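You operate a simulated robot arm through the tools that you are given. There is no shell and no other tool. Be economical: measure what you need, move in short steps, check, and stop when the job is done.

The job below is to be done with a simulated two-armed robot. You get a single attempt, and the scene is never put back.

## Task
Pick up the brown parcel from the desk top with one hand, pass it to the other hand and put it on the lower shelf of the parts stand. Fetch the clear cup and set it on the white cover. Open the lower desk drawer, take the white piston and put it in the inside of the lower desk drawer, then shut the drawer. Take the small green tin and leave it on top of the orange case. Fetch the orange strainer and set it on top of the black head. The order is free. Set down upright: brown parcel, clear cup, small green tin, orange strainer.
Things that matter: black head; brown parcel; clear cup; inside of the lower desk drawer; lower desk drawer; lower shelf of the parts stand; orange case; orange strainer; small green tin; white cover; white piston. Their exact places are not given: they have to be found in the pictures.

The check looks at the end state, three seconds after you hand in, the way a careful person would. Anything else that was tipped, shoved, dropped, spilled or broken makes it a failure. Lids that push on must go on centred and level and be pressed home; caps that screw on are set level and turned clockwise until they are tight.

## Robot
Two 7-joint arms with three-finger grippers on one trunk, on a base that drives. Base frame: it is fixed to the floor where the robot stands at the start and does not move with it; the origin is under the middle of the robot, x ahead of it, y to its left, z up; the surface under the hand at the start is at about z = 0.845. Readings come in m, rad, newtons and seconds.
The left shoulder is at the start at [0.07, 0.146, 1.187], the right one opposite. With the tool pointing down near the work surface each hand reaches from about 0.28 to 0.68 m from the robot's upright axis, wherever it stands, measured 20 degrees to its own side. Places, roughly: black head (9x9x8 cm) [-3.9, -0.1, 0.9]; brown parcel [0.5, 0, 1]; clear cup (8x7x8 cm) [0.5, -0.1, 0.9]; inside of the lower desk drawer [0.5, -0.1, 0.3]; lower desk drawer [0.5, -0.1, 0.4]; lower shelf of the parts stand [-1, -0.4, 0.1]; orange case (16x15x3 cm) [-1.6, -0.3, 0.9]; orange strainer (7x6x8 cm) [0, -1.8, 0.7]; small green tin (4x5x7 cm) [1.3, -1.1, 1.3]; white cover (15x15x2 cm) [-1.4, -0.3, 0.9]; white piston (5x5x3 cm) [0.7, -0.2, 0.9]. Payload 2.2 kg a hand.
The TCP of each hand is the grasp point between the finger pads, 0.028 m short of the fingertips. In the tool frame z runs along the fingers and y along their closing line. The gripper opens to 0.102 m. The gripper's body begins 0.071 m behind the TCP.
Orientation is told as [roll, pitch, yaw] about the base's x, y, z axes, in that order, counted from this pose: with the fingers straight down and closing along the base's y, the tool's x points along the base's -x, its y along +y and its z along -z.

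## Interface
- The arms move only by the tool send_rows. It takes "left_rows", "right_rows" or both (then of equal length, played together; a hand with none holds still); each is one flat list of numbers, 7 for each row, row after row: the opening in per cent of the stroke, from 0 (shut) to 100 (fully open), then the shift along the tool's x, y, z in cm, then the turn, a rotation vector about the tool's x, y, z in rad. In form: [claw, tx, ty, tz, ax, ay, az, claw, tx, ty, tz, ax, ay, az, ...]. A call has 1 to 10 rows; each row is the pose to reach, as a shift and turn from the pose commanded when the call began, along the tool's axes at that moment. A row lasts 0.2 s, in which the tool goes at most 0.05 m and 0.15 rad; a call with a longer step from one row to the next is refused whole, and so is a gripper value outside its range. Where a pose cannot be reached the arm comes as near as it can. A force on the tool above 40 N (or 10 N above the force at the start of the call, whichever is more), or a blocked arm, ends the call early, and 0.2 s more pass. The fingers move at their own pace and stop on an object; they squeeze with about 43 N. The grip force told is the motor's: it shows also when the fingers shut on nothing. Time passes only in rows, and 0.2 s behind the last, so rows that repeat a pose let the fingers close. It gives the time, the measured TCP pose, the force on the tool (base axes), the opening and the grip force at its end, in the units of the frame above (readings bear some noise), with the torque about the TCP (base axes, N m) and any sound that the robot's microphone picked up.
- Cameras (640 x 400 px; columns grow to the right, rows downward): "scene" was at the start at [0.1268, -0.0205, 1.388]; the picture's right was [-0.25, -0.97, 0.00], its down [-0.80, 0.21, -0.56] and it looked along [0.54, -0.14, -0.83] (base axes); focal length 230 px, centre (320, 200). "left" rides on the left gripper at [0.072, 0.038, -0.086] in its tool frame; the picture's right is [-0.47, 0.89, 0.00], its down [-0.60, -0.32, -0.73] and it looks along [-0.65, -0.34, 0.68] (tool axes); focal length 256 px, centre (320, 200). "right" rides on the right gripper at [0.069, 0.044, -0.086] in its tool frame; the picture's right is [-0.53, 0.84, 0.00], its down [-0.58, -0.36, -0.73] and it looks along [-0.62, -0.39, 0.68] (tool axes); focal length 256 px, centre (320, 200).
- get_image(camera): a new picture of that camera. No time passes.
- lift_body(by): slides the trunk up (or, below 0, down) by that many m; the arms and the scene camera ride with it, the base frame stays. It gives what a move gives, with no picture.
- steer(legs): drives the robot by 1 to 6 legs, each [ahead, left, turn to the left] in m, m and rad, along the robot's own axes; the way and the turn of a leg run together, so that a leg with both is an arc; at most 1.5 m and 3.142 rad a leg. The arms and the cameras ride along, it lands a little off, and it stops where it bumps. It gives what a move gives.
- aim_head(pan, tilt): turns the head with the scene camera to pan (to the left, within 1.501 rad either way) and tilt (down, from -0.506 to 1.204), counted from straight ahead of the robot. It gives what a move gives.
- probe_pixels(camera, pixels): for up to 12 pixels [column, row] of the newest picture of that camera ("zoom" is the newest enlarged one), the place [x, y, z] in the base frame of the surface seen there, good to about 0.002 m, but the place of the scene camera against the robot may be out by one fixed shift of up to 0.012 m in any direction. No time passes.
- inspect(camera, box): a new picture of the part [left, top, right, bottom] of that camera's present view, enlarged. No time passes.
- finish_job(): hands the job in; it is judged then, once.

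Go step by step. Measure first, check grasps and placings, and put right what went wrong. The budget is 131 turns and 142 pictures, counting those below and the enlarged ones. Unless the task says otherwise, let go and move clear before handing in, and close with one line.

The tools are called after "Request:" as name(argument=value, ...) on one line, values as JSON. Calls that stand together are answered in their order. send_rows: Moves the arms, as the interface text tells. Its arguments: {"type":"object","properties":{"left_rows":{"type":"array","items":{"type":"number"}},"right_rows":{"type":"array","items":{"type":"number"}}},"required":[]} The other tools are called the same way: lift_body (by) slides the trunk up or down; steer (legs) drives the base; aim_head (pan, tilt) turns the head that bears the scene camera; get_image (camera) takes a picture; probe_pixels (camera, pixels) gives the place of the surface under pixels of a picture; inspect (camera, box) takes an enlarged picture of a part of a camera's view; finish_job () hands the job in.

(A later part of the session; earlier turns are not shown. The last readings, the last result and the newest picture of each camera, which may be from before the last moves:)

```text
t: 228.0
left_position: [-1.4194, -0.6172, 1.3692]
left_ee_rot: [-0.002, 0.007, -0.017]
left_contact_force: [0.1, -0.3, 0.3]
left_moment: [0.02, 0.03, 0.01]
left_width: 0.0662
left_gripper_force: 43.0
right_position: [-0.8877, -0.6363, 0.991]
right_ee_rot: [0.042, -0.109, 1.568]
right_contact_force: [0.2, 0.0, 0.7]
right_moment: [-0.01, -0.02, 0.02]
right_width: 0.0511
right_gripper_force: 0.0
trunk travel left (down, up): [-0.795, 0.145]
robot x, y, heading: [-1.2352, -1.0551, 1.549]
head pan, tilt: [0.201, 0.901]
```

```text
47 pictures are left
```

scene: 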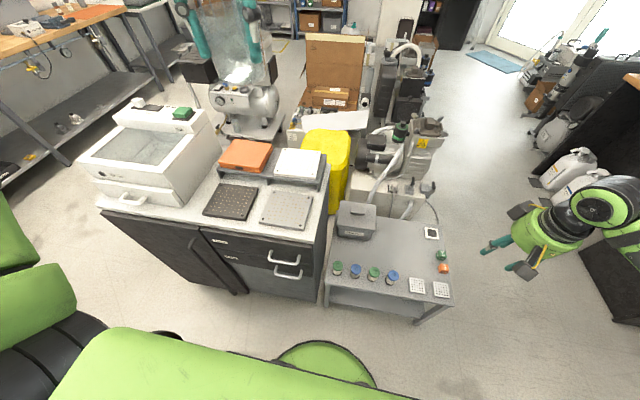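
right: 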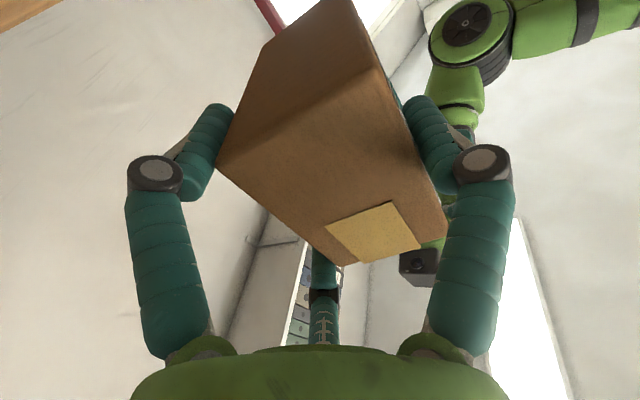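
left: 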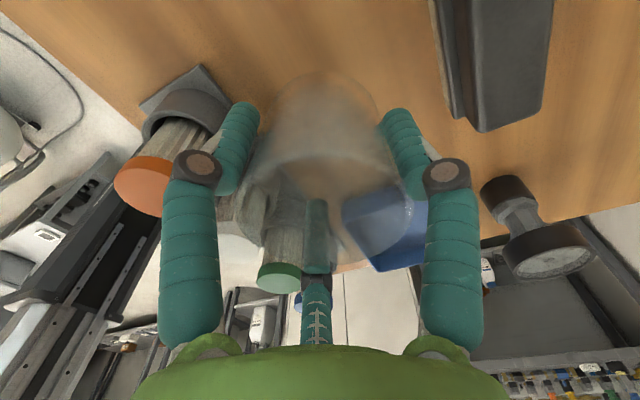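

I'm beside the machine table, with the white cover at (298,163) and the orange case at (245,154). I'll probe both.

Request:
probe_pixels(camera="scene", pixels=[[281, 150], [321, 153], [317, 177], [275, 173], [298, 163], [230, 140], [271, 143], [263, 170], [221, 165], [245, 154], [300, 183], [285, 205]])

Request:
inspect(camera="scene", box=[200, 120, 340, 230])

```text
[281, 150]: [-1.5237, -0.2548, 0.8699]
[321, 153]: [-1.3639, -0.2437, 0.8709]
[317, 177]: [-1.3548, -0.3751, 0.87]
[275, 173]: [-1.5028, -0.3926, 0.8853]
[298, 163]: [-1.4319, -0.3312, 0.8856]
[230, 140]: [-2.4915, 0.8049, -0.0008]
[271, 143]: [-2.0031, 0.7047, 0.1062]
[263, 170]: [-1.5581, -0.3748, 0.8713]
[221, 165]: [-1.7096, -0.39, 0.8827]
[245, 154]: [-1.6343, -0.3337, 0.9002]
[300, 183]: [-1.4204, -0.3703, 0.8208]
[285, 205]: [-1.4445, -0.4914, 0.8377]
```

```text
3.64 times, centred on (270, 175) of scene
```

zoom: 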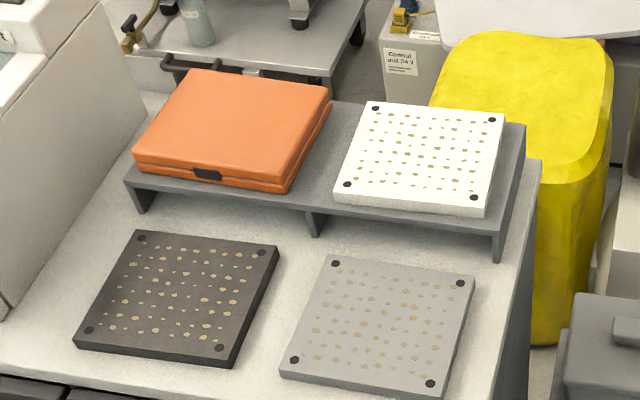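

The cover's centre is about (-1.432,-0.335), top z 0.886. I'll drive 0.14 closer and bring the cup over it, to 4 cm above.

Request:
steer(legs=[[0.14, 0, 0]])

Request:
send_rows(left_rows=[0, 0.3, 3, 1, 0, 0, 0, 0, 0.6, 6, 3, 0, 0, 0, 0, 0.9, 9, 6, 0, 0, 0, 0, 1.2, 12, 9.5, 0, 0, 0, 0, 1.2, 14, 13.5, 0, 0, 0, 0, 1.2, 14, 18, 0, 0, 0, 0, 1.2, 14, 22.5, 0, 0, 0, 0, 1.2, 14, 27, 0, 0, 0, 0, 1.2, 14, 31.5, 0, 0, 0, 0, 1.2, 14, 36, 0, 0, 0])

Request:
get_image(camera="left")

Request:
inspect(camera="scene", box=[200, 60, 400, 260])

```text
t: 229.4
left_position: [-1.419, -0.4823, 1.3698]
left_ee_rot: [0.001, 0.006, -0.014]
left_contact_force: [-1.2, -0.5, -1.1]
left_moment: [0.03, -0.02, -0.01]
left_width: 0.0663
left_gripper_force: 42.9
right_position: [-0.8858, -0.4968, 0.9926]
right_ee_rot: [0.042, -0.112, 1.568]
right_contact_force: [0.4, 0.2, -0.2]
right_moment: [0.04, 0.03, -0.03]
right_width: 0.051
right_gripper_force: 0.2
trunk travel left (down, up): [-0.795, 0.145]
robot x, y, heading: [-1.2331, -0.9214, 1.56]
head pan, tilt: [0.201, 0.901]
```

```text
t: 231.6
left_position: [-1.4331, -0.3366, 1.0062]
left_ee_rot: [0.001, 0.004, -0.014]
left_contact_force: [-0.7, 0.1, 0.4]
left_moment: [-0.02, -0.02, -0.01]
left_width: 0.0662
left_gripper_force: 43.1
right_position: [-0.8871, -0.4956, 0.9904]
right_ee_rot: [0.042, -0.109, 1.57]
right_contact_force: [0.6, 0.1, -0.6]
right_moment: [0.02, 0.0, -0.05]
right_width: 0.0513
right_gripper_force: 0.0
trunk travel left (down, up): [-0.795, 0.145]
robot x, y, heading: [-1.2309, -0.916, 1.555]
head pan, tilt: [0.201, 0.901]
```

```text
45 pictures are left
```

left: 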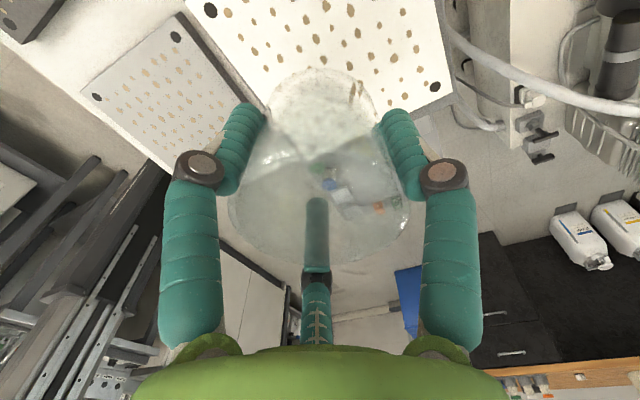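

```text
2.00 times, centred on (300, 160) of scene
```

zoom: 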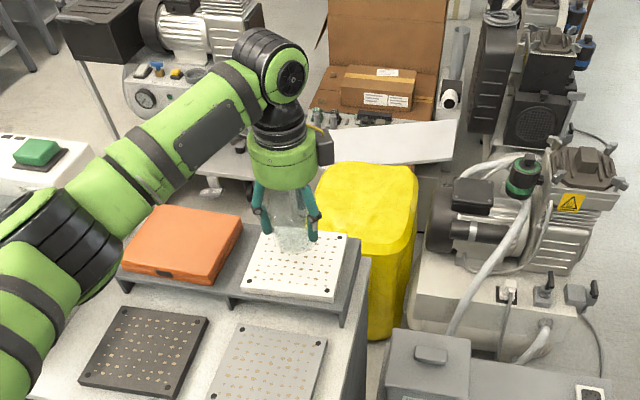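

The cup is over the middle of the cover. I'll probe the cover height with the wrist camera to set the final descent.

Request:
probe_pixels(camera="left", pixels=[[270, 25], [400, 45], [300, 40], [210, 12], [435, 88]])

Request:
send_rows(left_rows=[0, 0, 0, 2.5, 0, 0, 0, 0, 0, 0, 4.5, 0, 0, 0, 0, 0, 0, 5.6, 0, 0, 0, 0, 0, 0, 6.2, 0, 0, 0, 0, 0, 0, 6.4, 0, 0, 0])

```text
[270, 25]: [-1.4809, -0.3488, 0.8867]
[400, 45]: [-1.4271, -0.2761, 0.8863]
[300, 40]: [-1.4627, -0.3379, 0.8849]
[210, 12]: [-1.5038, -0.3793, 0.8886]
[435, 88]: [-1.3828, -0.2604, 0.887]
```

```text
t: 232.8
left_position: [-1.4317, -0.3386, 0.9448]
left_ee_rot: [0.0, 0.005, -0.015]
left_contact_force: [-0.1, 0.3, -0.8]
left_moment: [0.01, 0.01, 0.02]
left_width: 0.0667
left_gripper_force: 43.0
right_position: [-0.8866, -0.4957, 0.9909]
right_ee_rot: [0.043, -0.111, 1.569]
right_contact_force: [0.0, 0.3, -0.4]
right_moment: [0.01, -0.02, 0.0]
right_width: 0.0512
right_gripper_force: 0.1
trunk travel left (down, up): [-0.795, 0.145]
robot x, y, heading: [-1.2386, -0.92, 1.558]
head pan, tilt: [0.201, 0.901]
```

No contact yet at 0.945. The corner holes put the cover centre at (-1.443,-0.320), so I'll shift there and lower in small steps.

Request:
send_rows(left_rows=[0, 0.6, 1, 0, 0, 0, 0, 0, 1.1, 1.7, 0, 0, 0, 0, 0, 1.1, 1.7, 0.3, 0, 0, 0, 0, 1.1, 1.7, 0.5, 0, 0, 0, 0, 1.1, 1.7, 0.6, 0, 0, 0])

Request:
send_rows(left_rows=[0, 0, 0, 0.15, 0, 0, 0, 0, 0, 0, 0.3, 0, 0, 0])

```text
t: 234.0
left_position: [-1.4424, -0.3228, 0.9406]
left_ee_rot: [-0.003, 0.007, -0.014]
left_contact_force: [-0.4, -1.1, -0.4]
left_moment: [0.0, -0.01, -0.01]
left_width: 0.066
left_gripper_force: 42.6
right_position: [-0.8864, -0.495, 0.9914]
right_ee_rot: [0.041, -0.11, 1.569]
right_contact_force: [-0.3, -0.5, 0.3]
right_moment: [0.03, -0.02, 0.0]
right_width: 0.051
right_gripper_force: 0.0
trunk travel left (down, up): [-0.795, 0.145]
robot x, y, heading: [-1.2367, -0.9217, 1.555]
head pan, tilt: [0.201, 0.901]
```

```text
t: 234.6
left_position: [-1.4431, -0.3216, 0.9381]
left_ee_rot: [0.003, 0.005, -0.015]
left_contact_force: [-1.6, 2.0, 9.4]
left_moment: [-0.17, 0.12, -0.05]
left_width: 0.0661
left_gripper_force: 43.2
right_position: [-0.8863, -0.4977, 0.9918]
right_ee_rot: [0.041, -0.111, 1.569]
right_contact_force: [-0.5, 0.8, -1.3]
right_moment: [0.05, 0.01, 0.02]
right_width: 0.051
right_gripper_force: 0.1
trunk travel left (down, up): [-0.795, 0.145]
robot x, y, heading: [-1.2312, -0.9188, 1.552]
head pan, tilt: [0.201, 0.901]
```

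Contact registered (9.4 N up) at z=0.938 as predicted. I'll open gently, rise straight up, and check.

Request:
send_rows(left_rows=[75, 0, 0, 0, 0, 0, 0, 100, 0, 0, 0, 0, 0, 0, 100, 0, 0, 0, 0, 0, 0, 100, 0, 0, -4, 0, 0, 0, 100, 0, 0, -8, 0, 0, 0, 100, 0, 0, -12, 0, 0, 0, 100, 0, 0, -16, 0, 0, 0, 100, 0, 0, -20, 0, 0, 0, 100, 0, 0, -24, 0, 0, 0])

Request:
inspect(camera="scene", box=[200, 100, 380, 230])

```text
t: 236.6
left_position: [-1.4403, -0.3263, 1.179]
left_ee_rot: [0.0, 0.007, -0.015]
left_contact_force: [0.6, -1.0, -0.2]
left_moment: [0.01, -0.02, -0.01]
left_width: 0.102
left_gripper_force: 0.0
right_position: [-0.885, -0.4969, 0.9904]
right_ee_rot: [0.043, -0.11, 1.57]
right_contact_force: [1.3, 0.3, 0.3]
right_moment: [0.03, 0.0, 0.0]
right_width: 0.051
right_gripper_force: 0.0
trunk travel left (down, up): [-0.795, 0.145]
robot x, y, heading: [-1.2371, -0.9194, 1.551]
head pan, tilt: [0.201, 0.901]
```

```text
3.08 times, centred on (290, 165) of scene
```

zoom: 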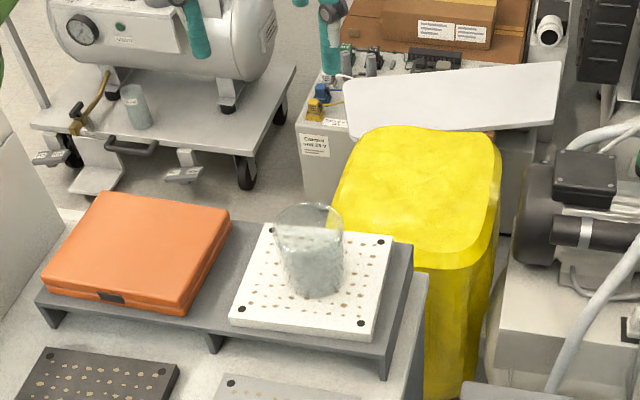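

The cup stands upright on the cover. Next I'll retract and raise both hands and drive to the sink for the strainer.

Request:
send_rows(left_rows=[100, 0, -2.5, -2, 0, 0, 0, 100, 0, -5, -4, 0, 0, 0, 100, 0, -7.5, -6, 0, 0, 0, 100, 0, -10, -8, 0, 0, 0, 100, 0, -12.5, -10, 0, 0, 0, 100, 0, -15, -12, 0, 0, 0, 100, 0, -17, -14, 0, 0, 0], right_rows=[50, 0, 0, -3, 0.01, 0.02, 0, 60, 0, 0, -6, 0.02, 0.04, 0, 70, 0, 0, -9, 0.03, 0.06, 0, 80, 0, 0, -12, 0.043, 0.08, 0, 90, 0, 0, -15, 0.043, 0.11, 0, 100, 0, 0, -18, 0.043, 0.11, 0, 100, 0, 0, -20, 0.043, 0.11, 0])

Request:
steer(legs=[[-0.2, 0, 0], [0, -1.43, 0], [0, 0, -3.12]])

Request:
aim_head(pan=-0.3, tilt=0.9)

Request:
get_image(camera="scene")

```text
t: 238.2
left_position: [-1.4415, -0.4926, 1.3178]
left_ee_rot: [0.001, 0.004, -0.014]
left_contact_force: [0.3, -1.3, 0.8]
left_moment: [0.02, 0.02, -0.04]
left_width: 0.1021
left_gripper_force: 0.0
right_position: [-0.8767, -0.5203, 1.1893]
right_ee_rot: [-0.002, 0.002, 1.571]
right_contact_force: [-0.5, -0.3, -0.6]
right_moment: [0.04, 0.03, 0.0]
right_width: 0.1019
right_gripper_force: 0.0
trunk travel left (down, up): [-0.795, 0.145]
robot x, y, heading: [-1.2355, -0.9173, 1.555]
head pan, tilt: [0.201, 0.901]
```

```text
t: 254.1
left_position: [0.307, -1.6232, 1.3156]
left_ee_rot: [0.0, 0.005, 2.951]
left_contact_force: [-0.2, -0.5, 0.5]
left_moment: [0.0, 0.01, 0.0]
left_width: 0.1018
left_gripper_force: 0.1
right_position: [-0.2431, -1.4955, 1.1887]
right_ee_rot: [0.0, 0.001, -1.747]
right_contact_force: [0.0, -0.5, -0.1]
right_moment: [0.0, 0.01, 0.03]
right_width: 0.1018
right_gripper_force: 0.0
trunk travel left (down, up): [-0.795, 0.145]
robot x, y, heading: [0.1784, -1.1672, -1.765]
head pan, tilt: [0.201, 0.901]
```

```text
t: 255.1
left_position: [0.3068, -1.6226, 1.3162]
left_ee_rot: [0.0, 0.004, 2.949]
left_contact_force: [0.8, -0.2, 0.4]
left_moment: [0.03, -0.03, 0.03]
left_width: 0.1021
left_gripper_force: 0.0
right_position: [-0.2431, -1.4954, 1.1879]
right_ee_rot: [-0.002, 0.0, -1.748]
right_contact_force: [0.2, 0.0, -0.2]
right_moment: [-0.02, 0.03, -0.04]
right_width: 0.102
right_gripper_force: 0.1
trunk travel left (down, up): [-0.795, 0.145]
robot x, y, heading: [0.182, -1.1661, -1.766]
head pan, tilt: [-0.3, 0.901]
```

```text
42 pictures are left
```

scene: 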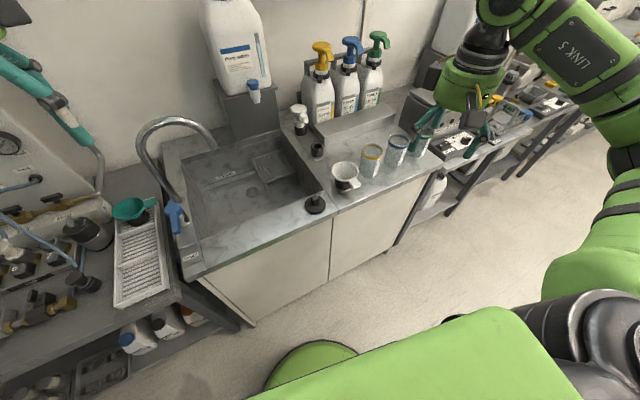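

The orange strainer isn't seen in the basin view; it may hide behind the sink's front wall. I'll zoom into the sink and probe.

Request:
inspect(camera="scene", box=[150, 110, 350, 250])

Request:
probe_pixels(camera="scene", pixels=[[250, 195], [270, 165], [230, 235], [220, 180], [310, 195], [205, 240], [300, 220], [280, 150], [345, 175], [318, 205]])

```text
2.86 times, centred on (250, 180) of scene
```

zoom: 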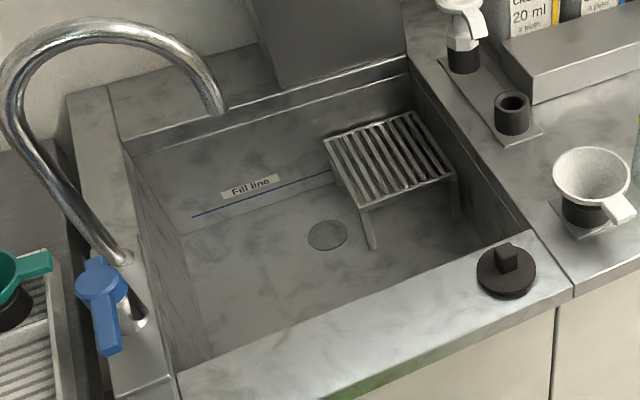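

```text
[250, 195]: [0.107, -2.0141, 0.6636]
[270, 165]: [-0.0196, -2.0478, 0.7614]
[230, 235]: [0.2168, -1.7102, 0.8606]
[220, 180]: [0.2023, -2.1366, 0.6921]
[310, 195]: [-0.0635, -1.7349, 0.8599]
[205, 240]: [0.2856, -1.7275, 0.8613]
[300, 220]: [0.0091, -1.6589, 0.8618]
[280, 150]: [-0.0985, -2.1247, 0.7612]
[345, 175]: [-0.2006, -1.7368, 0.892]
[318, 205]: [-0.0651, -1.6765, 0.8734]
```

The basin floor is at z≈0.66 and the near front wall hides the strainer. I'll turn a little and lower the right hand over the front of the sink to look with its camera.

Request:
steer(legs=[[0.06, 0, 0.26]])

Request:
send_rows(right_rows=[100, -1, 2.2, 1, 0, 0, 0, 100, -2, 4.4, 3, 0, 0, 0, 100, -3, 6.6, 6, 0, 0, 0, 100, -4, 8.8, 9, 0, 0, 0, 100, -5, 11, 12, 0, 0, 0, 100, -6, 13, 15, 0, 0, 0])

Request:
get_image(camera="right")

```text
t: 256.3
left_position: [0.4137, -1.6327, 1.3179]
left_ee_rot: [0.0, 0.006, -3.078]
left_contact_force: [0.3, -0.5, -0.7]
left_moment: [-0.01, -0.05, 0.0]
left_width: 0.1021
left_gripper_force: 0.1
right_position: [-0.1502, -1.6502, 1.189]
right_ee_rot: [0.001, -0.001, -1.492]
right_contact_force: [0.7, -0.3, -0.2]
right_moment: [-0.02, 0.02, -0.01]
right_width: 0.1019
right_gripper_force: 0.2
trunk travel left (down, up): [-0.795, 0.145]
robot x, y, heading: [0.1754, -1.2216, -1.511]
head pan, tilt: [-0.3, 0.901]
```

```text
t: 257.7
left_position: [0.417, -1.6365, 1.3171]
left_ee_rot: [-0.002, 0.005, -3.08]
left_contact_force: [-0.1, 0.2, 0.3]
left_moment: [0.04, 0.01, 0.0]
left_width: 0.1019
left_gripper_force: 0.1
right_position: [-0.0128, -1.7015, 1.0385]
right_ee_rot: [-0.002, 0.0, -1.493]
right_contact_force: [0.4, 0.1, -0.2]
right_moment: [0.02, 0.0, -0.01]
right_width: 0.1021
right_gripper_force: 0.0
trunk travel left (down, up): [-0.795, 0.145]
robot x, y, heading: [0.1811, -1.2231, -1.511]
head pan, tilt: [-0.3, 0.901]
```

```text
40 pictures are left
```

right: 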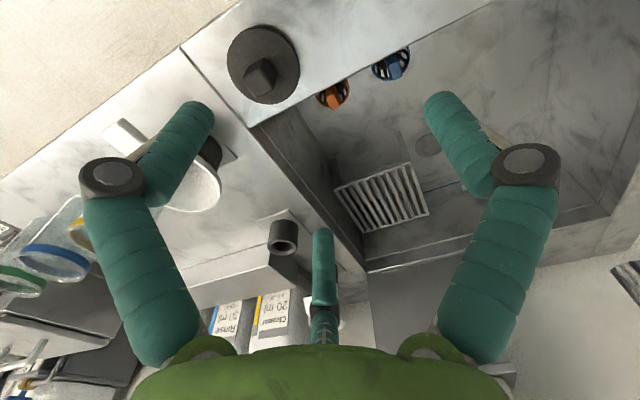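

The orange strainer shows at (332,93), next to a blue one at (390,65). I'll zoom and probe.

Request:
inspect(camera="right", box=[270, 20, 450, 140])

Request:
probe_pixels(camera="right", pixels=[[325, 98], [340, 95], [332, 107], [335, 88], [385, 70], [400, 65], [390, 76], [300, 120], [345, 80], [330, 130], [395, 55]])

```text
3.33 times, centred on (360, 80) of right
```

zoom: 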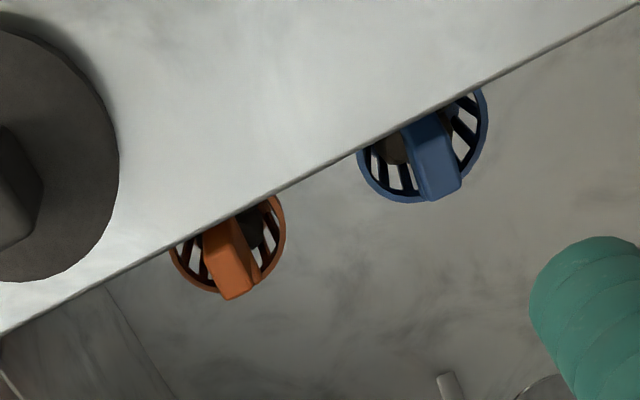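

```text
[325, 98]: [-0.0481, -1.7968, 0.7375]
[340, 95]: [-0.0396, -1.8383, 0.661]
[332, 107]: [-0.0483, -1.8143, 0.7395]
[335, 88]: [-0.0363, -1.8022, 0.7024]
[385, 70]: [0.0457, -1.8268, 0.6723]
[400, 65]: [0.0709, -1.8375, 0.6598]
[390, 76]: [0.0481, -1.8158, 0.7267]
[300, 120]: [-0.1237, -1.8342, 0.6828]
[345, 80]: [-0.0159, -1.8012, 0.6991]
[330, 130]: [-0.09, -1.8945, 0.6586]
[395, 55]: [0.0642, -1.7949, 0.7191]
```

The strainer is close to the front wall, near (-0.04,-1.80), partly hidden by the rim. I'll move the hand 9 cm further in to see it from above.

Request:
send_rows(right_rows=[100, -3, -0.5, -1, 0, 0, 0, 100, -6, -1, -2, 0, 0, 0, 100, -9, -1, -2, 0, 0, 0])

Request:
inspect(camera="right", box=[220, 0, 420, 130])

Request:
probe_pixels(camera="zoom", pixels=[[320, 60], [300, 100], [250, 60], [280, 40], [320, 100], [340, 80]])

```text
t: 258.5
left_position: [0.4163, -1.6338, 1.3159]
left_ee_rot: [0.0, 0.005, -3.077]
left_contact_force: [0.8, -0.2, 0.5]
left_moment: [-0.01, -0.01, 0.0]
left_width: 0.1019
left_gripper_force: 0.1
right_position: [-0.0189, -1.7918, 1.0578]
right_ee_rot: [-0.001, 0.0, -1.492]
right_contact_force: [-0.2, 0.1, -1.0]
right_moment: [0.01, 0.01, -0.01]
right_width: 0.1018
right_gripper_force: 0.2
trunk travel left (down, up): [-0.795, 0.145]
robot x, y, heading: [0.1749, -1.2229, -1.508]
head pan, tilt: [-0.3, 0.901]
```

```text
3.08 times, centred on (320, 65) of right
```

zoom: 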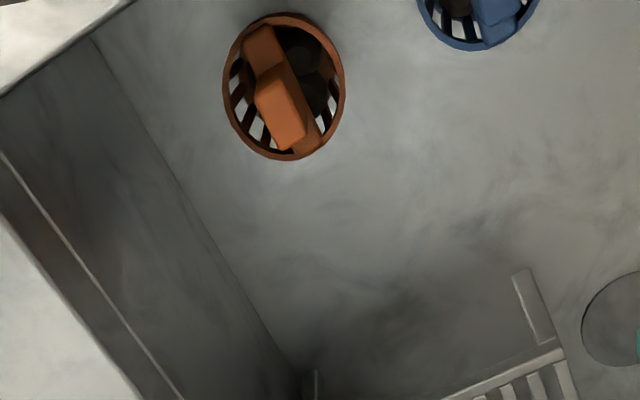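

```text
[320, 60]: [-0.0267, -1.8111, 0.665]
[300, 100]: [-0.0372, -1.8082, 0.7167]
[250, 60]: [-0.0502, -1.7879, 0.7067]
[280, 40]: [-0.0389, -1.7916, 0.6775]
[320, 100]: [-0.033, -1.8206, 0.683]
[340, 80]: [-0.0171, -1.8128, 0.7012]
```

The whole strainer is visible at zoom (284,86): a round basket with a bar handle on top. I'll probe its rim and bar.

Request:
probe_pixels(camera="zoom", pixels=[[226, 92], [343, 90], [290, 16], [285, 157], [262, 45], [280, 105], [292, 140], [255, 75], [300, 90], [230, 130], [380, 100], [300, 125]])

```text
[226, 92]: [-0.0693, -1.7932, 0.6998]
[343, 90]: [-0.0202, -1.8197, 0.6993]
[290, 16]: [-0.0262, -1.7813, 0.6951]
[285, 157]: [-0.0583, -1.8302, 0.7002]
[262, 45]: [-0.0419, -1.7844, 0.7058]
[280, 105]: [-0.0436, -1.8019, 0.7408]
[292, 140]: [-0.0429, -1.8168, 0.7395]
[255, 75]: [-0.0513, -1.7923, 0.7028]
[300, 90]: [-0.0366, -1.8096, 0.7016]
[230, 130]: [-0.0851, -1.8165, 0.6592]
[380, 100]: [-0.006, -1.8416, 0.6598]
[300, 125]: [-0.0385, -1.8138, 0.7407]
```

The strainer's rim is centred at (-0.043,-1.806), z 0.70, r≈0.028, with the handle top at 0.741. I'll rotate the hand by -1.0 so the camera clears the walls, centre over it and lower the trunk.

Request:
send_rows(right_rows=[78, -0.2, -0.4, 0, 0, 0, 0.143, 78, -0.4, -0.8, 0, 0, 0, 0.286, 78, -0.6, -1.1, 0, 0, 0, 0.43, 78, -0.8, -1.5, 0, 0, 0, 0.572, 78, -1, -1.9, 0, 0, 0, 0.715, 78, -1.2, -2.3, 0, 0, 0, 0.858, 78, -1.2, -2.5, 0, 0, 0, 1.0])

Request:
lift_body(by=-0.15)

Request:
get_image(camera="right")

Request:
get_image(camera="scene")

```text
t: 260.1
left_position: [0.4138, -1.6336, 1.316]
left_ee_rot: [-0.001, 0.006, -3.077]
left_contact_force: [-0.7, 1.2, 0.2]
left_moment: [-0.01, -0.02, 0.01]
left_width: 0.1022
left_gripper_force: 0.0
right_position: [-0.0434, -1.8046, 1.0583]
right_ee_rot: [-0.001, -0.001, -2.493]
right_contact_force: [0.0, -0.7, -0.9]
right_moment: [0.04, -0.02, 0.01]
right_width: 0.0796
right_gripper_force: 0.2
trunk travel left (down, up): [-0.795, 0.145]
robot x, y, heading: [0.176, -1.2218, -1.514]
head pan, tilt: [-0.3, 0.901]
```

```text
t: 261.9
left_position: [0.4153, -1.6347, 1.1666]
left_ee_rot: [0.001, 0.005, -3.078]
left_contact_force: [0.2, -0.6, 0.5]
left_moment: [-0.04, -0.01, 0.0]
left_width: 0.1022
left_gripper_force: 0.0
right_position: [-0.0427, -1.8051, 0.9079]
right_ee_rot: [-0.002, 0.0, -2.492]
right_contact_force: [0.1, -0.5, -0.1]
right_moment: [0.01, 0.02, 0.01]
right_width: 0.0795
right_gripper_force: 0.0
trunk travel left (down, up): [-0.645, 0.295]
robot x, y, heading: [0.1719, -1.2264, -1.512]
head pan, tilt: [-0.3, 0.901]
```

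```text
37 pictures are left
```

right: 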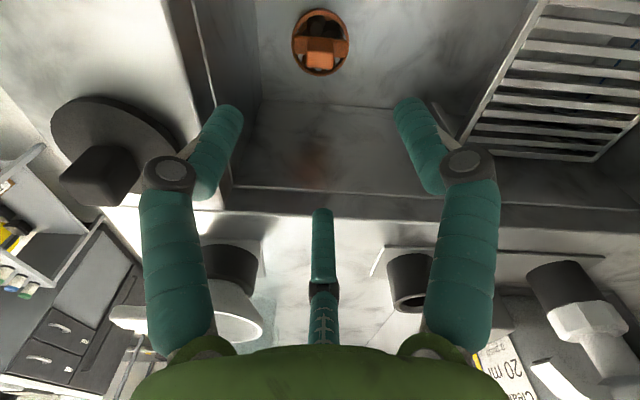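

```text
36 pictures are left
```

scene: 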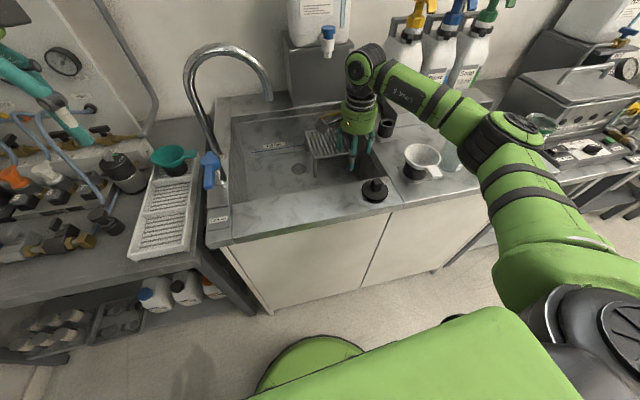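

The strainer is aligned at column 320. Before descending 21 cm I'll check the forearm's clearance over the funnel and plug.

Request:
probe_pixels(camera="scene", pixels=[[400, 85], [430, 100], [460, 120], [500, 130], [370, 65], [422, 158], [376, 182], [520, 170], [440, 180], [455, 125]])

```text
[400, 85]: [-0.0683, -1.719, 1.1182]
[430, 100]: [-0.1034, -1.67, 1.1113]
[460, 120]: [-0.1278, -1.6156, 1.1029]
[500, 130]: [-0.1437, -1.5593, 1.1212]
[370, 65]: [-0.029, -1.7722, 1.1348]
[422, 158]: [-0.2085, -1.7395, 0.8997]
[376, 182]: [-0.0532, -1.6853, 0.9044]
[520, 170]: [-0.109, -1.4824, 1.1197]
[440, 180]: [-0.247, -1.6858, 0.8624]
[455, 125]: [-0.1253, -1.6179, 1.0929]
```

The forearm would hit the plug if lowered flat. I'll raise the trunk, move the base 10 cm closer so the arm comes in steep, and re-centre.

Request:
lift_body(by=0.25)

Request:
steer(legs=[[0.09, 0, 0]])

Request:
send_rows(right_rows=[78, 1.4, -1.8, 0, 0, 0, 0, 78, 2.7, -3.6, 2, 0, 0, 0, 78, 4.1, -5.4, 5, 0, 0, 0, 78, 5.4, -7.2, 8, 0, 0, 0, 78, 5.4, -7.2, 12, 0, 0, 0, 78, 5.4, -7.2, 16, 0, 0, 0, 78, 5.4, -7.2, 20, 0, 0, 0, 78, 5.4, -7.2, 24, 0, 0, 0])

Request:
get_image(camera="scene")

```text
t: 264.4
left_position: [0.4146, -1.6341, 1.416]
left_ee_rot: [-0.001, 0.006, -3.079]
left_contact_force: [0.8, -0.4, -0.9]
left_moment: [0.0, 0.0, 0.03]
left_width: 0.1016
left_gripper_force: 0.1
right_position: [-0.0418, -1.8062, 1.1567]
right_ee_rot: [0.0, 0.0, -2.491]
right_contact_force: [-0.5, -0.3, -0.3]
right_moment: [0.0, -0.02, 0.0]
right_width: 0.0797
right_gripper_force: 0.0
trunk travel left (down, up): [-0.895, 0.045]
robot x, y, heading: [0.175, -1.225, -1.512]
head pan, tilt: [-0.3, 0.901]
```

```text
t: 265.6
left_position: [0.4199, -1.7173, 1.4197]
left_ee_rot: [0.007, 0.006, -3.079]
left_contact_force: [0.3, 0.7, -0.1]
left_moment: [-0.09, 0.01, 0.01]
left_width: 0.102
left_gripper_force: 0.1
right_position: [-0.0386, -1.8889, 1.1607]
right_ee_rot: [0.005, -0.004, -2.492]
right_contact_force: [-1.3, 1.1, 0.1]
right_moment: [-0.04, 0.01, -0.03]
right_width: 0.0797
right_gripper_force: 0.1
trunk travel left (down, up): [-0.895, 0.045]
robot x, y, heading: [0.1818, -1.3146, -1.509]
head pan, tilt: [-0.3, 0.901]
```

```text
t: 267.4
left_position: [0.4209, -1.7247, 1.4169]
left_ee_rot: [0.0, 0.006, -3.081]
left_contact_force: [0.5, 0.2, 0.3]
left_moment: [-0.03, 0.0, -0.02]
left_width: 0.1019
left_gripper_force: 0.1
right_position: [-0.0412, -1.8048, 0.9155]
right_ee_rot: [0.0, 0.001, -2.493]
right_contact_force: [0.6, 0.5, 1.1]
right_moment: [-0.04, 0.01, 0.03]
right_width: 0.0795
right_gripper_force: 0.1
trunk travel left (down, up): [-0.895, 0.045]
robot x, y, heading: [0.1814, -1.3148, -1.51]
head pan, tilt: [-0.3, 0.901]
```

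```text
35 pictures are left
```

scene: 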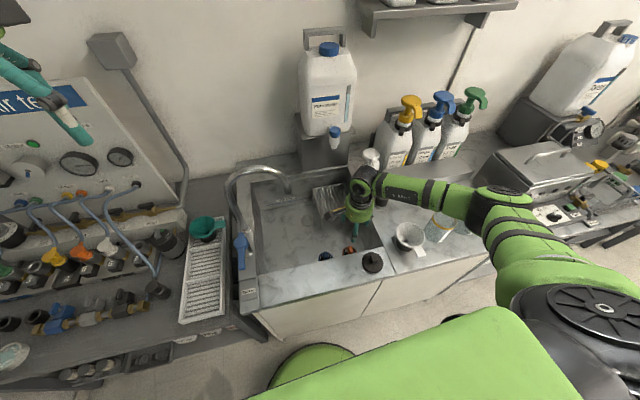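

The elbow is flared to the right over the counter now. I'll probe the forearm and what lies beneath.

Request:
probe_pixels(camera="scene", pixels=[[400, 183], [430, 190], [460, 197], [495, 205], [375, 180], [410, 232], [372, 258], [440, 222], [425, 205], [475, 235], [352, 250], [326, 256]])

```text
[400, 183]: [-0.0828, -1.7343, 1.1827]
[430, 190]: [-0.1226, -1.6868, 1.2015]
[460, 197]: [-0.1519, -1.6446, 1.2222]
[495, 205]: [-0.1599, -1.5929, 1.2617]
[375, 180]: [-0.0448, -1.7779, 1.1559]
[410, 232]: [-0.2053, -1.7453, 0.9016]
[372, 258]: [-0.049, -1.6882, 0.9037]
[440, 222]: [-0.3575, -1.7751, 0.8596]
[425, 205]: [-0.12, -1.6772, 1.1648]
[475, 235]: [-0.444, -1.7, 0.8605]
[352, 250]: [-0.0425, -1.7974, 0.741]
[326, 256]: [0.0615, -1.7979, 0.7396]
```

The forearm slopes up well and will straighten as it goes down. I'll descend toward z=0.70 in steps.

Request:
send_rows(right_rows=[78, -0.2, 0, 4, 0, 0, 0, 78, -0.2, 0, 8, 0, 0, 0, 78, -0.2, 0, 12, 0, 0, 0, 78, -0.2, 0, 15, 0, 0, 0])

Request:
get_image(camera="right")

Request:
inspect(camera="scene", box=[290, 140, 490, 280])

```text
t: 268.4
left_position: [0.4203, -1.7246, 1.4166]
left_ee_rot: [-0.001, 0.005, -3.082]
left_contact_force: [-0.3, 0.1, -0.5]
left_moment: [-0.01, 0.0, 0.01]
left_width: 0.1018
left_gripper_force: 0.1
right_position: [-0.041, -1.8076, 0.7661]
right_ee_rot: [-0.001, -0.002, -2.492]
right_contact_force: [0.1, 0.6, -0.8]
right_moment: [0.01, 0.03, -0.03]
right_width: 0.0795
right_gripper_force: 0.1
trunk travel left (down, up): [-0.895, 0.045]
robot x, y, heading: [0.1818, -1.3127, -1.507]
head pan, tilt: [-0.3, 0.901]
```

```text
34 pictures are left
```

right: 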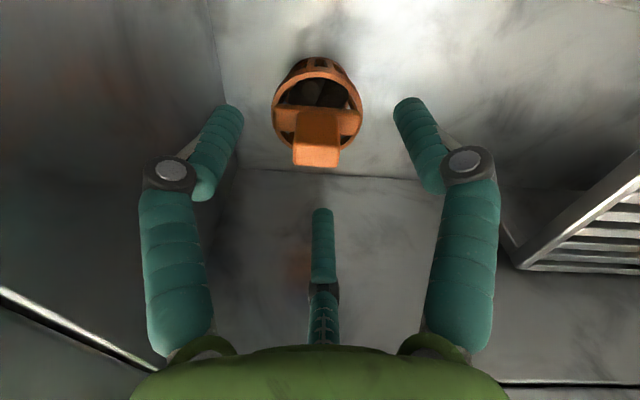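

```text
2.86 times, centred on (390, 210) of scene
```

zoom: 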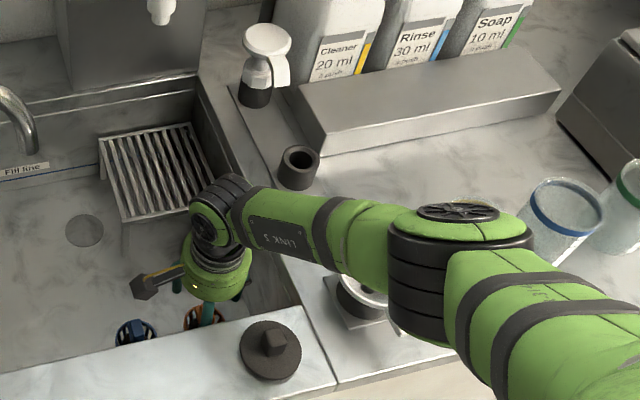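

The strainer is centred. The forearm passes over the funnel at zoom (355,300), so I'll probe the gap before the last 6.5 cm.

Request:
probe_pixels(camera="zoom", pixels=[[330, 270], [300, 245], [370, 240], [345, 300], [390, 290], [420, 315], [365, 310], [265, 230], [210, 195]])

Request:
probe_pixels(camera="right", pixels=[[317, 135], [295, 110], [350, 115], [317, 75], [316, 155]])

```text
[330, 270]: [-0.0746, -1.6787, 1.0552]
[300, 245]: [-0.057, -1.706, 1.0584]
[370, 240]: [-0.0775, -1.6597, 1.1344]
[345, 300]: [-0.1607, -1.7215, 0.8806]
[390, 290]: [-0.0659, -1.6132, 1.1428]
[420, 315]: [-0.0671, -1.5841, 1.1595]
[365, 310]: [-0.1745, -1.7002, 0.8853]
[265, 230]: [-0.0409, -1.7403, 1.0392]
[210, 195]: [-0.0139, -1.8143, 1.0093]
```

```text
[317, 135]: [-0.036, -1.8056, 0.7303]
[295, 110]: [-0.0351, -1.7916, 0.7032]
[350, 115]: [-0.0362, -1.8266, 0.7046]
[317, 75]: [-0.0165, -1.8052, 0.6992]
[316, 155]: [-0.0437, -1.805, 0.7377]
```

Forearm bottom should stay about 3 cm above the plug. I'll descend the last 6.8 cm and close on the basket rim.

Request:
send_rows(right_rows=[78, -0.2, 0, 3, 0, 0, 0, 78, -0.2, 0, 5.5, 0, 0, 0, 78, -0.2, 0, 6.8, 0, 0, 0, 40, -0.2, 0, 6.8, 0, 0, 0, 0, -0.2, 0, 6.8, 0, 0, 0, 0, -0.2, 0, 6.8, 0, 0, 0, 0, -0.2, 0, 6.8, 0, 0, 0])

Request:
get_image(camera="right")

```text
t: 270.0
left_position: [0.4208, -1.7231, 1.4176]
left_ee_rot: [0.001, 0.005, -3.08]
left_contact_force: [-0.4, 0.2, -0.7]
left_moment: [-0.02, 0.0, 0.0]
left_width: 0.1021
left_gripper_force: 0.0
right_position: [-0.0411, -1.7992, 0.7269]
right_ee_rot: [0.001, -0.003, -2.493]
right_contact_force: [0.1, -0.9, 13.6]
right_moment: [-0.08, 0.22, 0.05]
right_width: 0.0195
right_gripper_force: 43.2
right hand out of reach, approached as far as the arm can: row 2, 3, 4, 5, 6, 7
trunk travel left (down, up): [-0.895, 0.045]
robot x, y, heading: [0.1815, -1.3141, -1.51]
head pan, tilt: [-0.3, 0.901]
```

```text
32 pictures are left
```

right: 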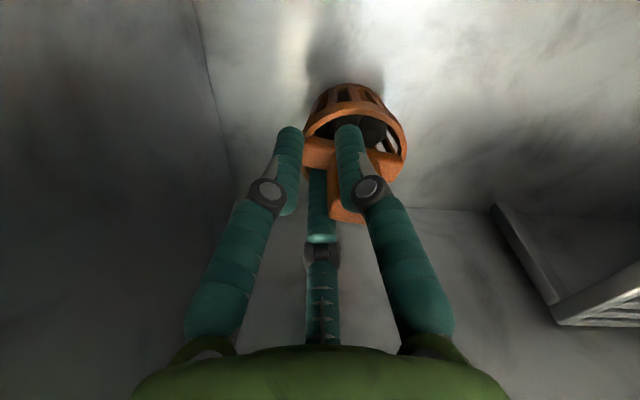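

The arm ran out of reach at 0.727 and the fingers closed above the rim, shifting the strainer. I'll open, rise a little, lower the trunk by 5 cm and re-measure.

Request:
send_rows(right_rows=[40, 0, 0, 0, 0, 0, 0, 78, 0, 0, 0, 0, 0, 0, 78, 0, 0, -3, 0, 0, 0, 78, 0, 0, -6, 0, 0, 0, 78, 0, 0, -9, 0, 0, 0])

Request:
lift_body(by=-0.06)

Request:
get_image(camera="right")

```text
t: 271.2
left_position: [0.4204, -1.7243, 1.4176]
left_ee_rot: [0.001, 0.005, -3.08]
left_contact_force: [1.3, -0.1, 0.0]
left_moment: [0.0, 0.01, -0.01]
left_width: 0.1021
left_gripper_force: 0.1
right_position: [-0.0401, -1.7972, 0.8124]
right_ee_rot: [-0.001, -0.002, -2.493]
right_contact_force: [0.1, 0.0, -0.1]
right_moment: [-0.05, 0.0, 0.0]
right_width: 0.0796
right_gripper_force: 0.0
trunk travel left (down, up): [-0.895, 0.045]
robot x, y, heading: [0.1814, -1.3142, -1.505]
head pan, tilt: [-0.3, 0.901]
```

```text
t: 272.2
left_position: [0.4204, -1.7237, 1.3582]
left_ee_rot: [0.001, 0.006, -3.081]
left_contact_force: [-0.1, -0.2, -0.5]
left_moment: [0.0, 0.0, 0.01]
left_width: 0.1019
left_gripper_force: 0.0
right_position: [-0.0405, -1.7981, 0.7525]
right_ee_rot: [0.002, 0.0, -2.492]
right_contact_force: [0.1, 0.3, 0.6]
right_moment: [-0.01, 0.02, -0.03]
right_width: 0.0795
right_gripper_force: 0.1
trunk travel left (down, up): [-0.835, 0.105]
robot x, y, heading: [0.1814, -1.3196, -1.511]
head pan, tilt: [-0.3, 0.901]
```

```text
31 pictures are left
```

right: 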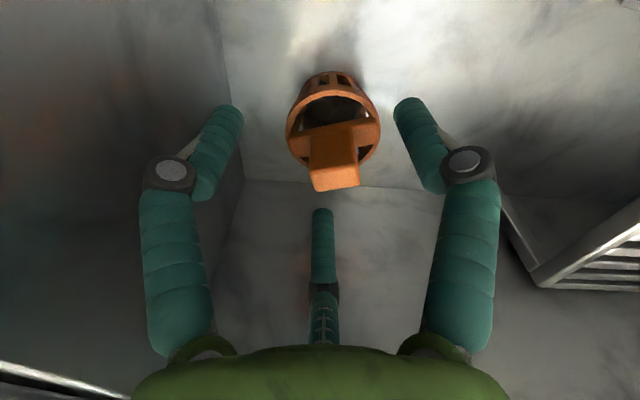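

The strainer still stands upright. I'll probe its rim again.

Request:
probe_pixels(camera="right", pixels=[[291, 135], [376, 122], [333, 92], [333, 150], [335, 180], [345, 75]])

```text
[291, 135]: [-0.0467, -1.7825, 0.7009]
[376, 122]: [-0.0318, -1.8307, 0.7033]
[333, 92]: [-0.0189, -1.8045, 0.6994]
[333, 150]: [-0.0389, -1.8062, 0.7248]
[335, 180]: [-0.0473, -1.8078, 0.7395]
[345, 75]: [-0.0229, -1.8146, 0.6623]
```

Rim centre is ≈(-0.044,-1.807). I'll shift 1 cm and descend 5.4 cm, then check before closing.

Request:
send_rows(right_rows=[78, -0.8, 0.5, 0, 0, 0, 0, 78, -0.8, 0.5, 2, 0, 0, 0, 78, -0.8, 0.5, 4, 0, 0, 0, 78, -0.8, 0.5, 5.4, 0, 0, 0])

Request:
get_image(camera="right")

```text
t: 273.2
left_position: [0.42, -1.7248, 1.3577]
left_ee_rot: [-0.001, 0.006, -3.081]
left_contact_force: [0.7, -0.2, -0.3]
left_moment: [-0.01, 0.01, 0.02]
left_width: 0.1018
left_gripper_force: 0.0
right_position: [-0.0431, -1.8074, 0.6988]
right_ee_rot: [-0.004, 0.0, -2.491]
right_contact_force: [0.3, -0.4, -0.1]
right_moment: [-0.01, 0.02, -0.02]
right_width: 0.0795
right_gripper_force: 0.1
trunk travel left (down, up): [-0.835, 0.105]
robot x, y, heading: [0.187, -1.3133, -1.514]
head pan, tilt: [-0.3, 0.901]
```

```text
30 pictures are left
```

right: 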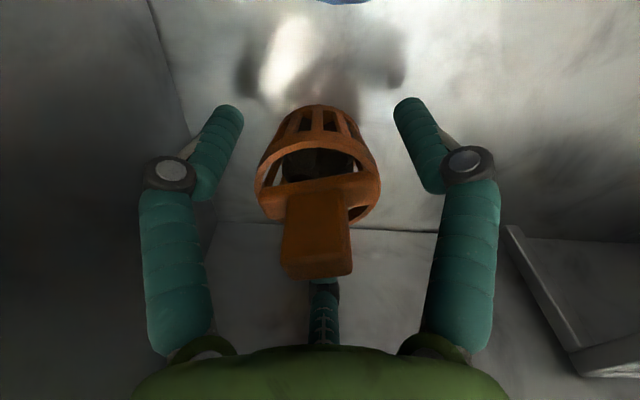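

The basket is well centred between the fingers at rim level. I'll close and lift.

Request:
send_rows(right_rows=[50, 0, 0, 0, 0, 0, 0, 20, 0, 0, 0, 0, 0, 0, 0, 0, 0, 0, 0, 0, 0, 0, 0, 0, 0, 0, 0, 0, 0, 0, 0, -3, 0, 0, 0, 0, 0, 0, -7, 0, 0, 0, 0, 0, 0, -11, 0, 0, 0, 0, 0, 0, -15, 0, 0, 0, 0, 0, 0, -19, 0, 0, 0, 0, 0, 0, -23, 0, 0, 0])

Request:
get_image(camera="right")

```text
t: 275.4
left_position: [0.4201, -1.7242, 1.3567]
left_ee_rot: [0.002, 0.005, -3.081]
left_contact_force: [-0.2, 0.3, 0.4]
left_moment: [-0.04, 0.01, -0.01]
left_width: 0.1021
left_gripper_force: 0.1
right_position: [-0.044, -1.805, 0.9299]
right_ee_rot: [-0.001, 0.0, -2.493]
right_contact_force: [-0.6, 0.4, -0.1]
right_moment: [-0.01, -0.05, 0.0]
right_width: 0.0532
right_gripper_force: 42.7
trunk travel left (down, up): [-0.835, 0.105]
robot x, y, heading: [0.1828, -1.3146, -1.51]
head pan, tilt: [-0.3, 0.901]
```

```text
29 pictures are left
```

right: 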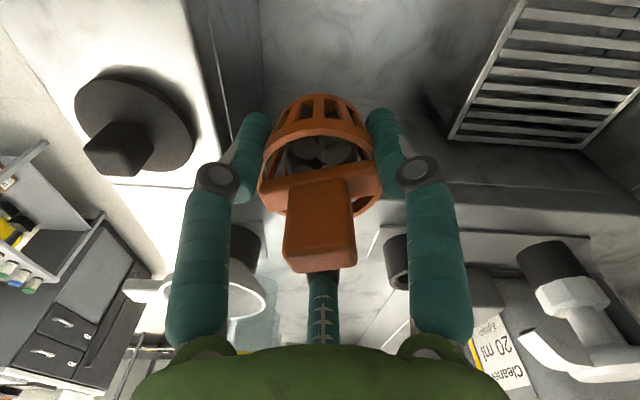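

The strainer is held level (width 0.053). I'll raise it, back off and drive toward the wall shelf for the green tin.

Request:
send_rows(right_rows=[0, 0, 0, -4, 0, 0, 0, 0, 0, 0, -8, 0, 0, 0, 0, 0, 0, -12, 0, 0, 0, 0, 0, 0, -16, 0, 0, 0, 0, 0, 0, -20, 0, 0, 0])

Request:
steer(legs=[[-0.2, 0, 0], [0, 0, 1.51], [0.35, -0.1, 0]])

Request:
aim_head(pan=0.0, tilt=0.4)

Request:
get_image(camera="scene")

```text
t: 276.6
left_position: [0.4196, -1.7243, 1.3576]
left_ee_rot: [0.002, 0.004, -3.082]
left_contact_force: [0.3, -0.5, 0.0]
left_moment: [-0.01, 0.03, 0.0]
left_width: 0.1019
left_gripper_force: 0.1
right_position: [-0.0419, -1.8034, 1.128]
right_ee_rot: [-0.002, -0.001, -2.494]
right_contact_force: [-0.8, 0.2, 0.4]
right_moment: [-0.04, 0.02, -0.02]
right_width: 0.0531
right_gripper_force: 43.3
trunk travel left (down, up): [-0.835, 0.105]
robot x, y, heading: [0.1804, -1.3182, -1.511]
head pan, tilt: [-0.3, 0.901]
```

```text
t: 283.7
left_position: [0.9514, -1.0346, 1.3572]
left_ee_rot: [0.003, 0.005, -1.617]
left_contact_force: [0.4, 0.4, 0.0]
left_moment: [-0.01, -0.05, 0.0]
left_width: 0.102
left_gripper_force: 0.1
right_position: [0.9801, -1.5029, 1.1272]
right_ee_rot: [-0.001, -0.003, -1.033]
right_contact_force: [-0.7, 0.7, -0.1]
right_moment: [0.01, -0.03, 0.01]
right_width: 0.0535
right_gripper_force: 43.2
trunk travel left (down, up): [-0.835, 0.105]
robot x, y, heading: [0.5167, -1.2263, -0.047]
head pan, tilt: [-0.3, 0.901]
```

```text
t: 284.6
left_position: [0.953, -1.0355, 1.3561]
left_ee_rot: [0.0, 0.006, -1.617]
left_contact_force: [0.0, 0.6, 0.3]
left_moment: [-0.01, 0.0, 0.02]
left_width: 0.1017
left_gripper_force: 0.0
right_position: [0.9819, -1.5044, 1.1266]
right_ee_rot: [-0.002, -0.001, -1.032]
right_contact_force: [-0.1, 0.5, 0.0]
right_moment: [0.01, -0.04, -0.02]
right_width: 0.0533
right_gripper_force: 43.1
trunk travel left (down, up): [-0.835, 0.105]
robot x, y, heading: [0.5168, -1.226, -0.053]
head pan, tilt: [0.0, 0.4]
```

```text
28 pictures are left
```

scene: 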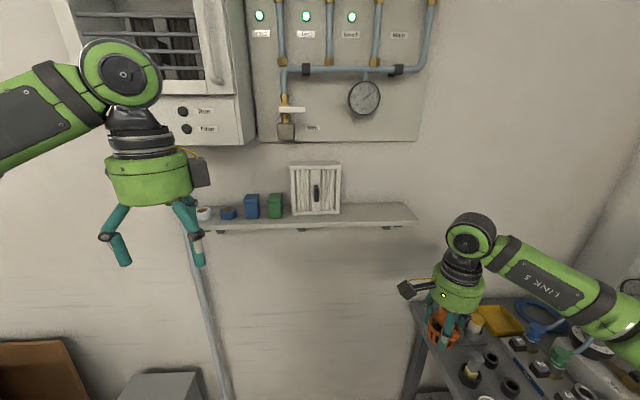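

The green tin is at (274,205) beside the blue tin on the shelf. I'll zoom and probe tins, shelf and cabinet.

Request:
inspect(camera="scene", box=[190, 100, 350, 240])

Request:
probe_pixels(camera="scene", pixels=[[274, 207], [268, 205], [281, 205], [274, 194], [251, 207], [258, 205], [246, 205], [292, 195], [300, 218], [255, 140], [286, 130], [274, 217]])

```text
2.86 times, centred on (270, 170) of scene
```

zoom: 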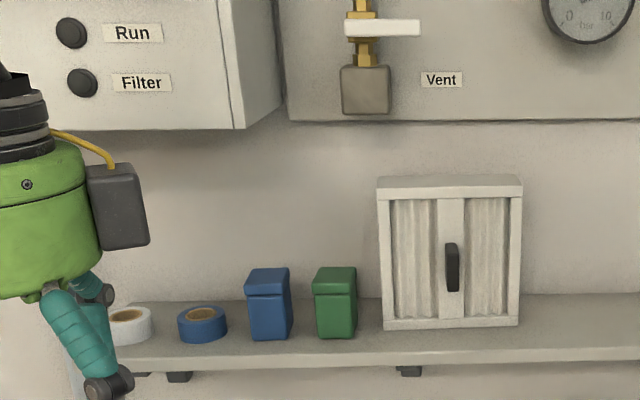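

```text
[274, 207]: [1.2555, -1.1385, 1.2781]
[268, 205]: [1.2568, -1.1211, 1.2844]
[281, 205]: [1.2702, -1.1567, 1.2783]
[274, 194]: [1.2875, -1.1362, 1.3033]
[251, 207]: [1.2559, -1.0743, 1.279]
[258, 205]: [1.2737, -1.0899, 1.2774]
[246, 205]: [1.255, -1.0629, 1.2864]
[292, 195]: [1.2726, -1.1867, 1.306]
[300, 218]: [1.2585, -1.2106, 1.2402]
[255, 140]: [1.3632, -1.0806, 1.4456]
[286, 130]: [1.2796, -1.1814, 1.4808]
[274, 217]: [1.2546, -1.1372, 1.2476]
```

The tin is centred at (1.277,-1.138), z 1.24–1.307, with 3 cm gaps either side and only 14 cm headroom, so I'll grip it horizontally with one finger on top. First I'll square the base and turn the left hand forward.

Request:
steer(legs=[[0, 0, 0.053]])

Request:
send_rows(left_rows=[100, -0.8, 0, 0.7, -0.15, 0, 0, 90, -1.6, 0, 1.4, -0.3, 0, 0, 72, -2.4, 0, 2.1, -0.45, 0, 0, 72, -3.2, 0, 2.8, -0.6, 0, 0, 72, -4, 0, 3.5, -0.75, 0, 0, 72, -4.8, 0, 4.2, -0.9, 0, 0, 72, -5.6, 0, 4.9, -1.05, 0, 0, 72, -6.4, 0, 5.6, -1.2, 0, 0, 72, -7.2, 0, 6.3, -1.35, 0, 0, 72, -8, 0, 6.9, -1.5, 0, 0])

Request:
get_image(camera="left")

```text
t: 285.5
left_position: [0.9429, -1.015, 1.3568]
left_ee_rot: [0.003, 0.006, -1.565]
left_contact_force: [-0.7, -0.2, -0.2]
left_moment: [0.0, 0.01, 0.02]
left_width: 0.1022
left_gripper_force: 0.1
right_position: [0.9957, -1.4812, 1.1261]
right_ee_rot: [0.0, 0.002, -0.977]
right_contact_force: [-0.6, -0.4, -1.1]
right_moment: [0.04, -0.02, -0.02]
right_width: 0.0535
right_gripper_force: 43.0
trunk travel left (down, up): [-0.835, 0.105]
robot x, y, heading: [0.5187, -1.2229, 0.003]
head pan, tilt: [0.0, 0.4]
```

```text
t: 287.7
left_position: [1.0037, -1.132, 1.2983]
left_ee_rot: [1.502, 0.005, -1.564]
left_contact_force: [0.6, 0.1, 0.3]
left_moment: [-0.02, 0.01, 0.02]
left_width: 0.0735
left_gripper_force: 0.0
left hand out of reach, approached as far as the arm can: row 7, 8, 9, 10
right_position: [0.9964, -1.4806, 1.1262]
right_ee_rot: [-0.001, -0.001, -0.975]
right_contact_force: [1.4, -0.2, -1.0]
right_moment: [0.04, 0.0, -0.02]
right_width: 0.0535
right_gripper_force: 43.1
trunk travel left (down, up): [-0.835, 0.105]
robot x, y, heading: [0.521, -1.2261, 0.005]
head pan, tilt: [0.0, 0.4]
```

```text
26 pictures are left
```

left: 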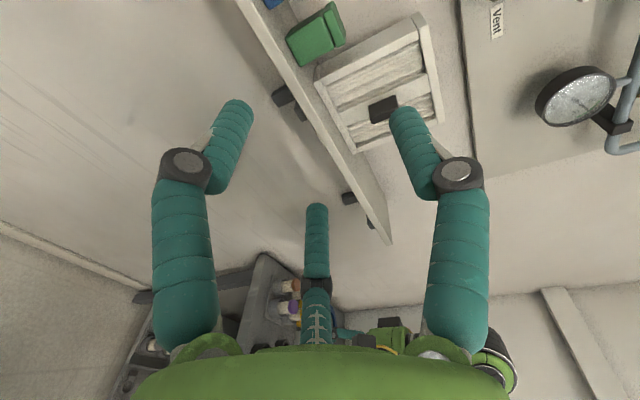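

The left hand now points forward at y≈-1.132. I'll probe the tin in the wrist view.

Request:
probe_pixels(camera="left", pixels=[[292, 45], [325, 18], [310, 40], [335, 15], [343, 40], [305, 62], [320, 78], [270, 3], [335, 5]])

```text
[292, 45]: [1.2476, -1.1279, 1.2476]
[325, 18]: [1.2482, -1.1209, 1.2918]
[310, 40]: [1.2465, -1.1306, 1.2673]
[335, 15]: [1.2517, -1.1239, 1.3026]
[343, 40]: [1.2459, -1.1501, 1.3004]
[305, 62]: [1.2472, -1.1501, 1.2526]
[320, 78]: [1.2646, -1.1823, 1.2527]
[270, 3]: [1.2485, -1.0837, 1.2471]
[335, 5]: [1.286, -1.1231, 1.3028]
```

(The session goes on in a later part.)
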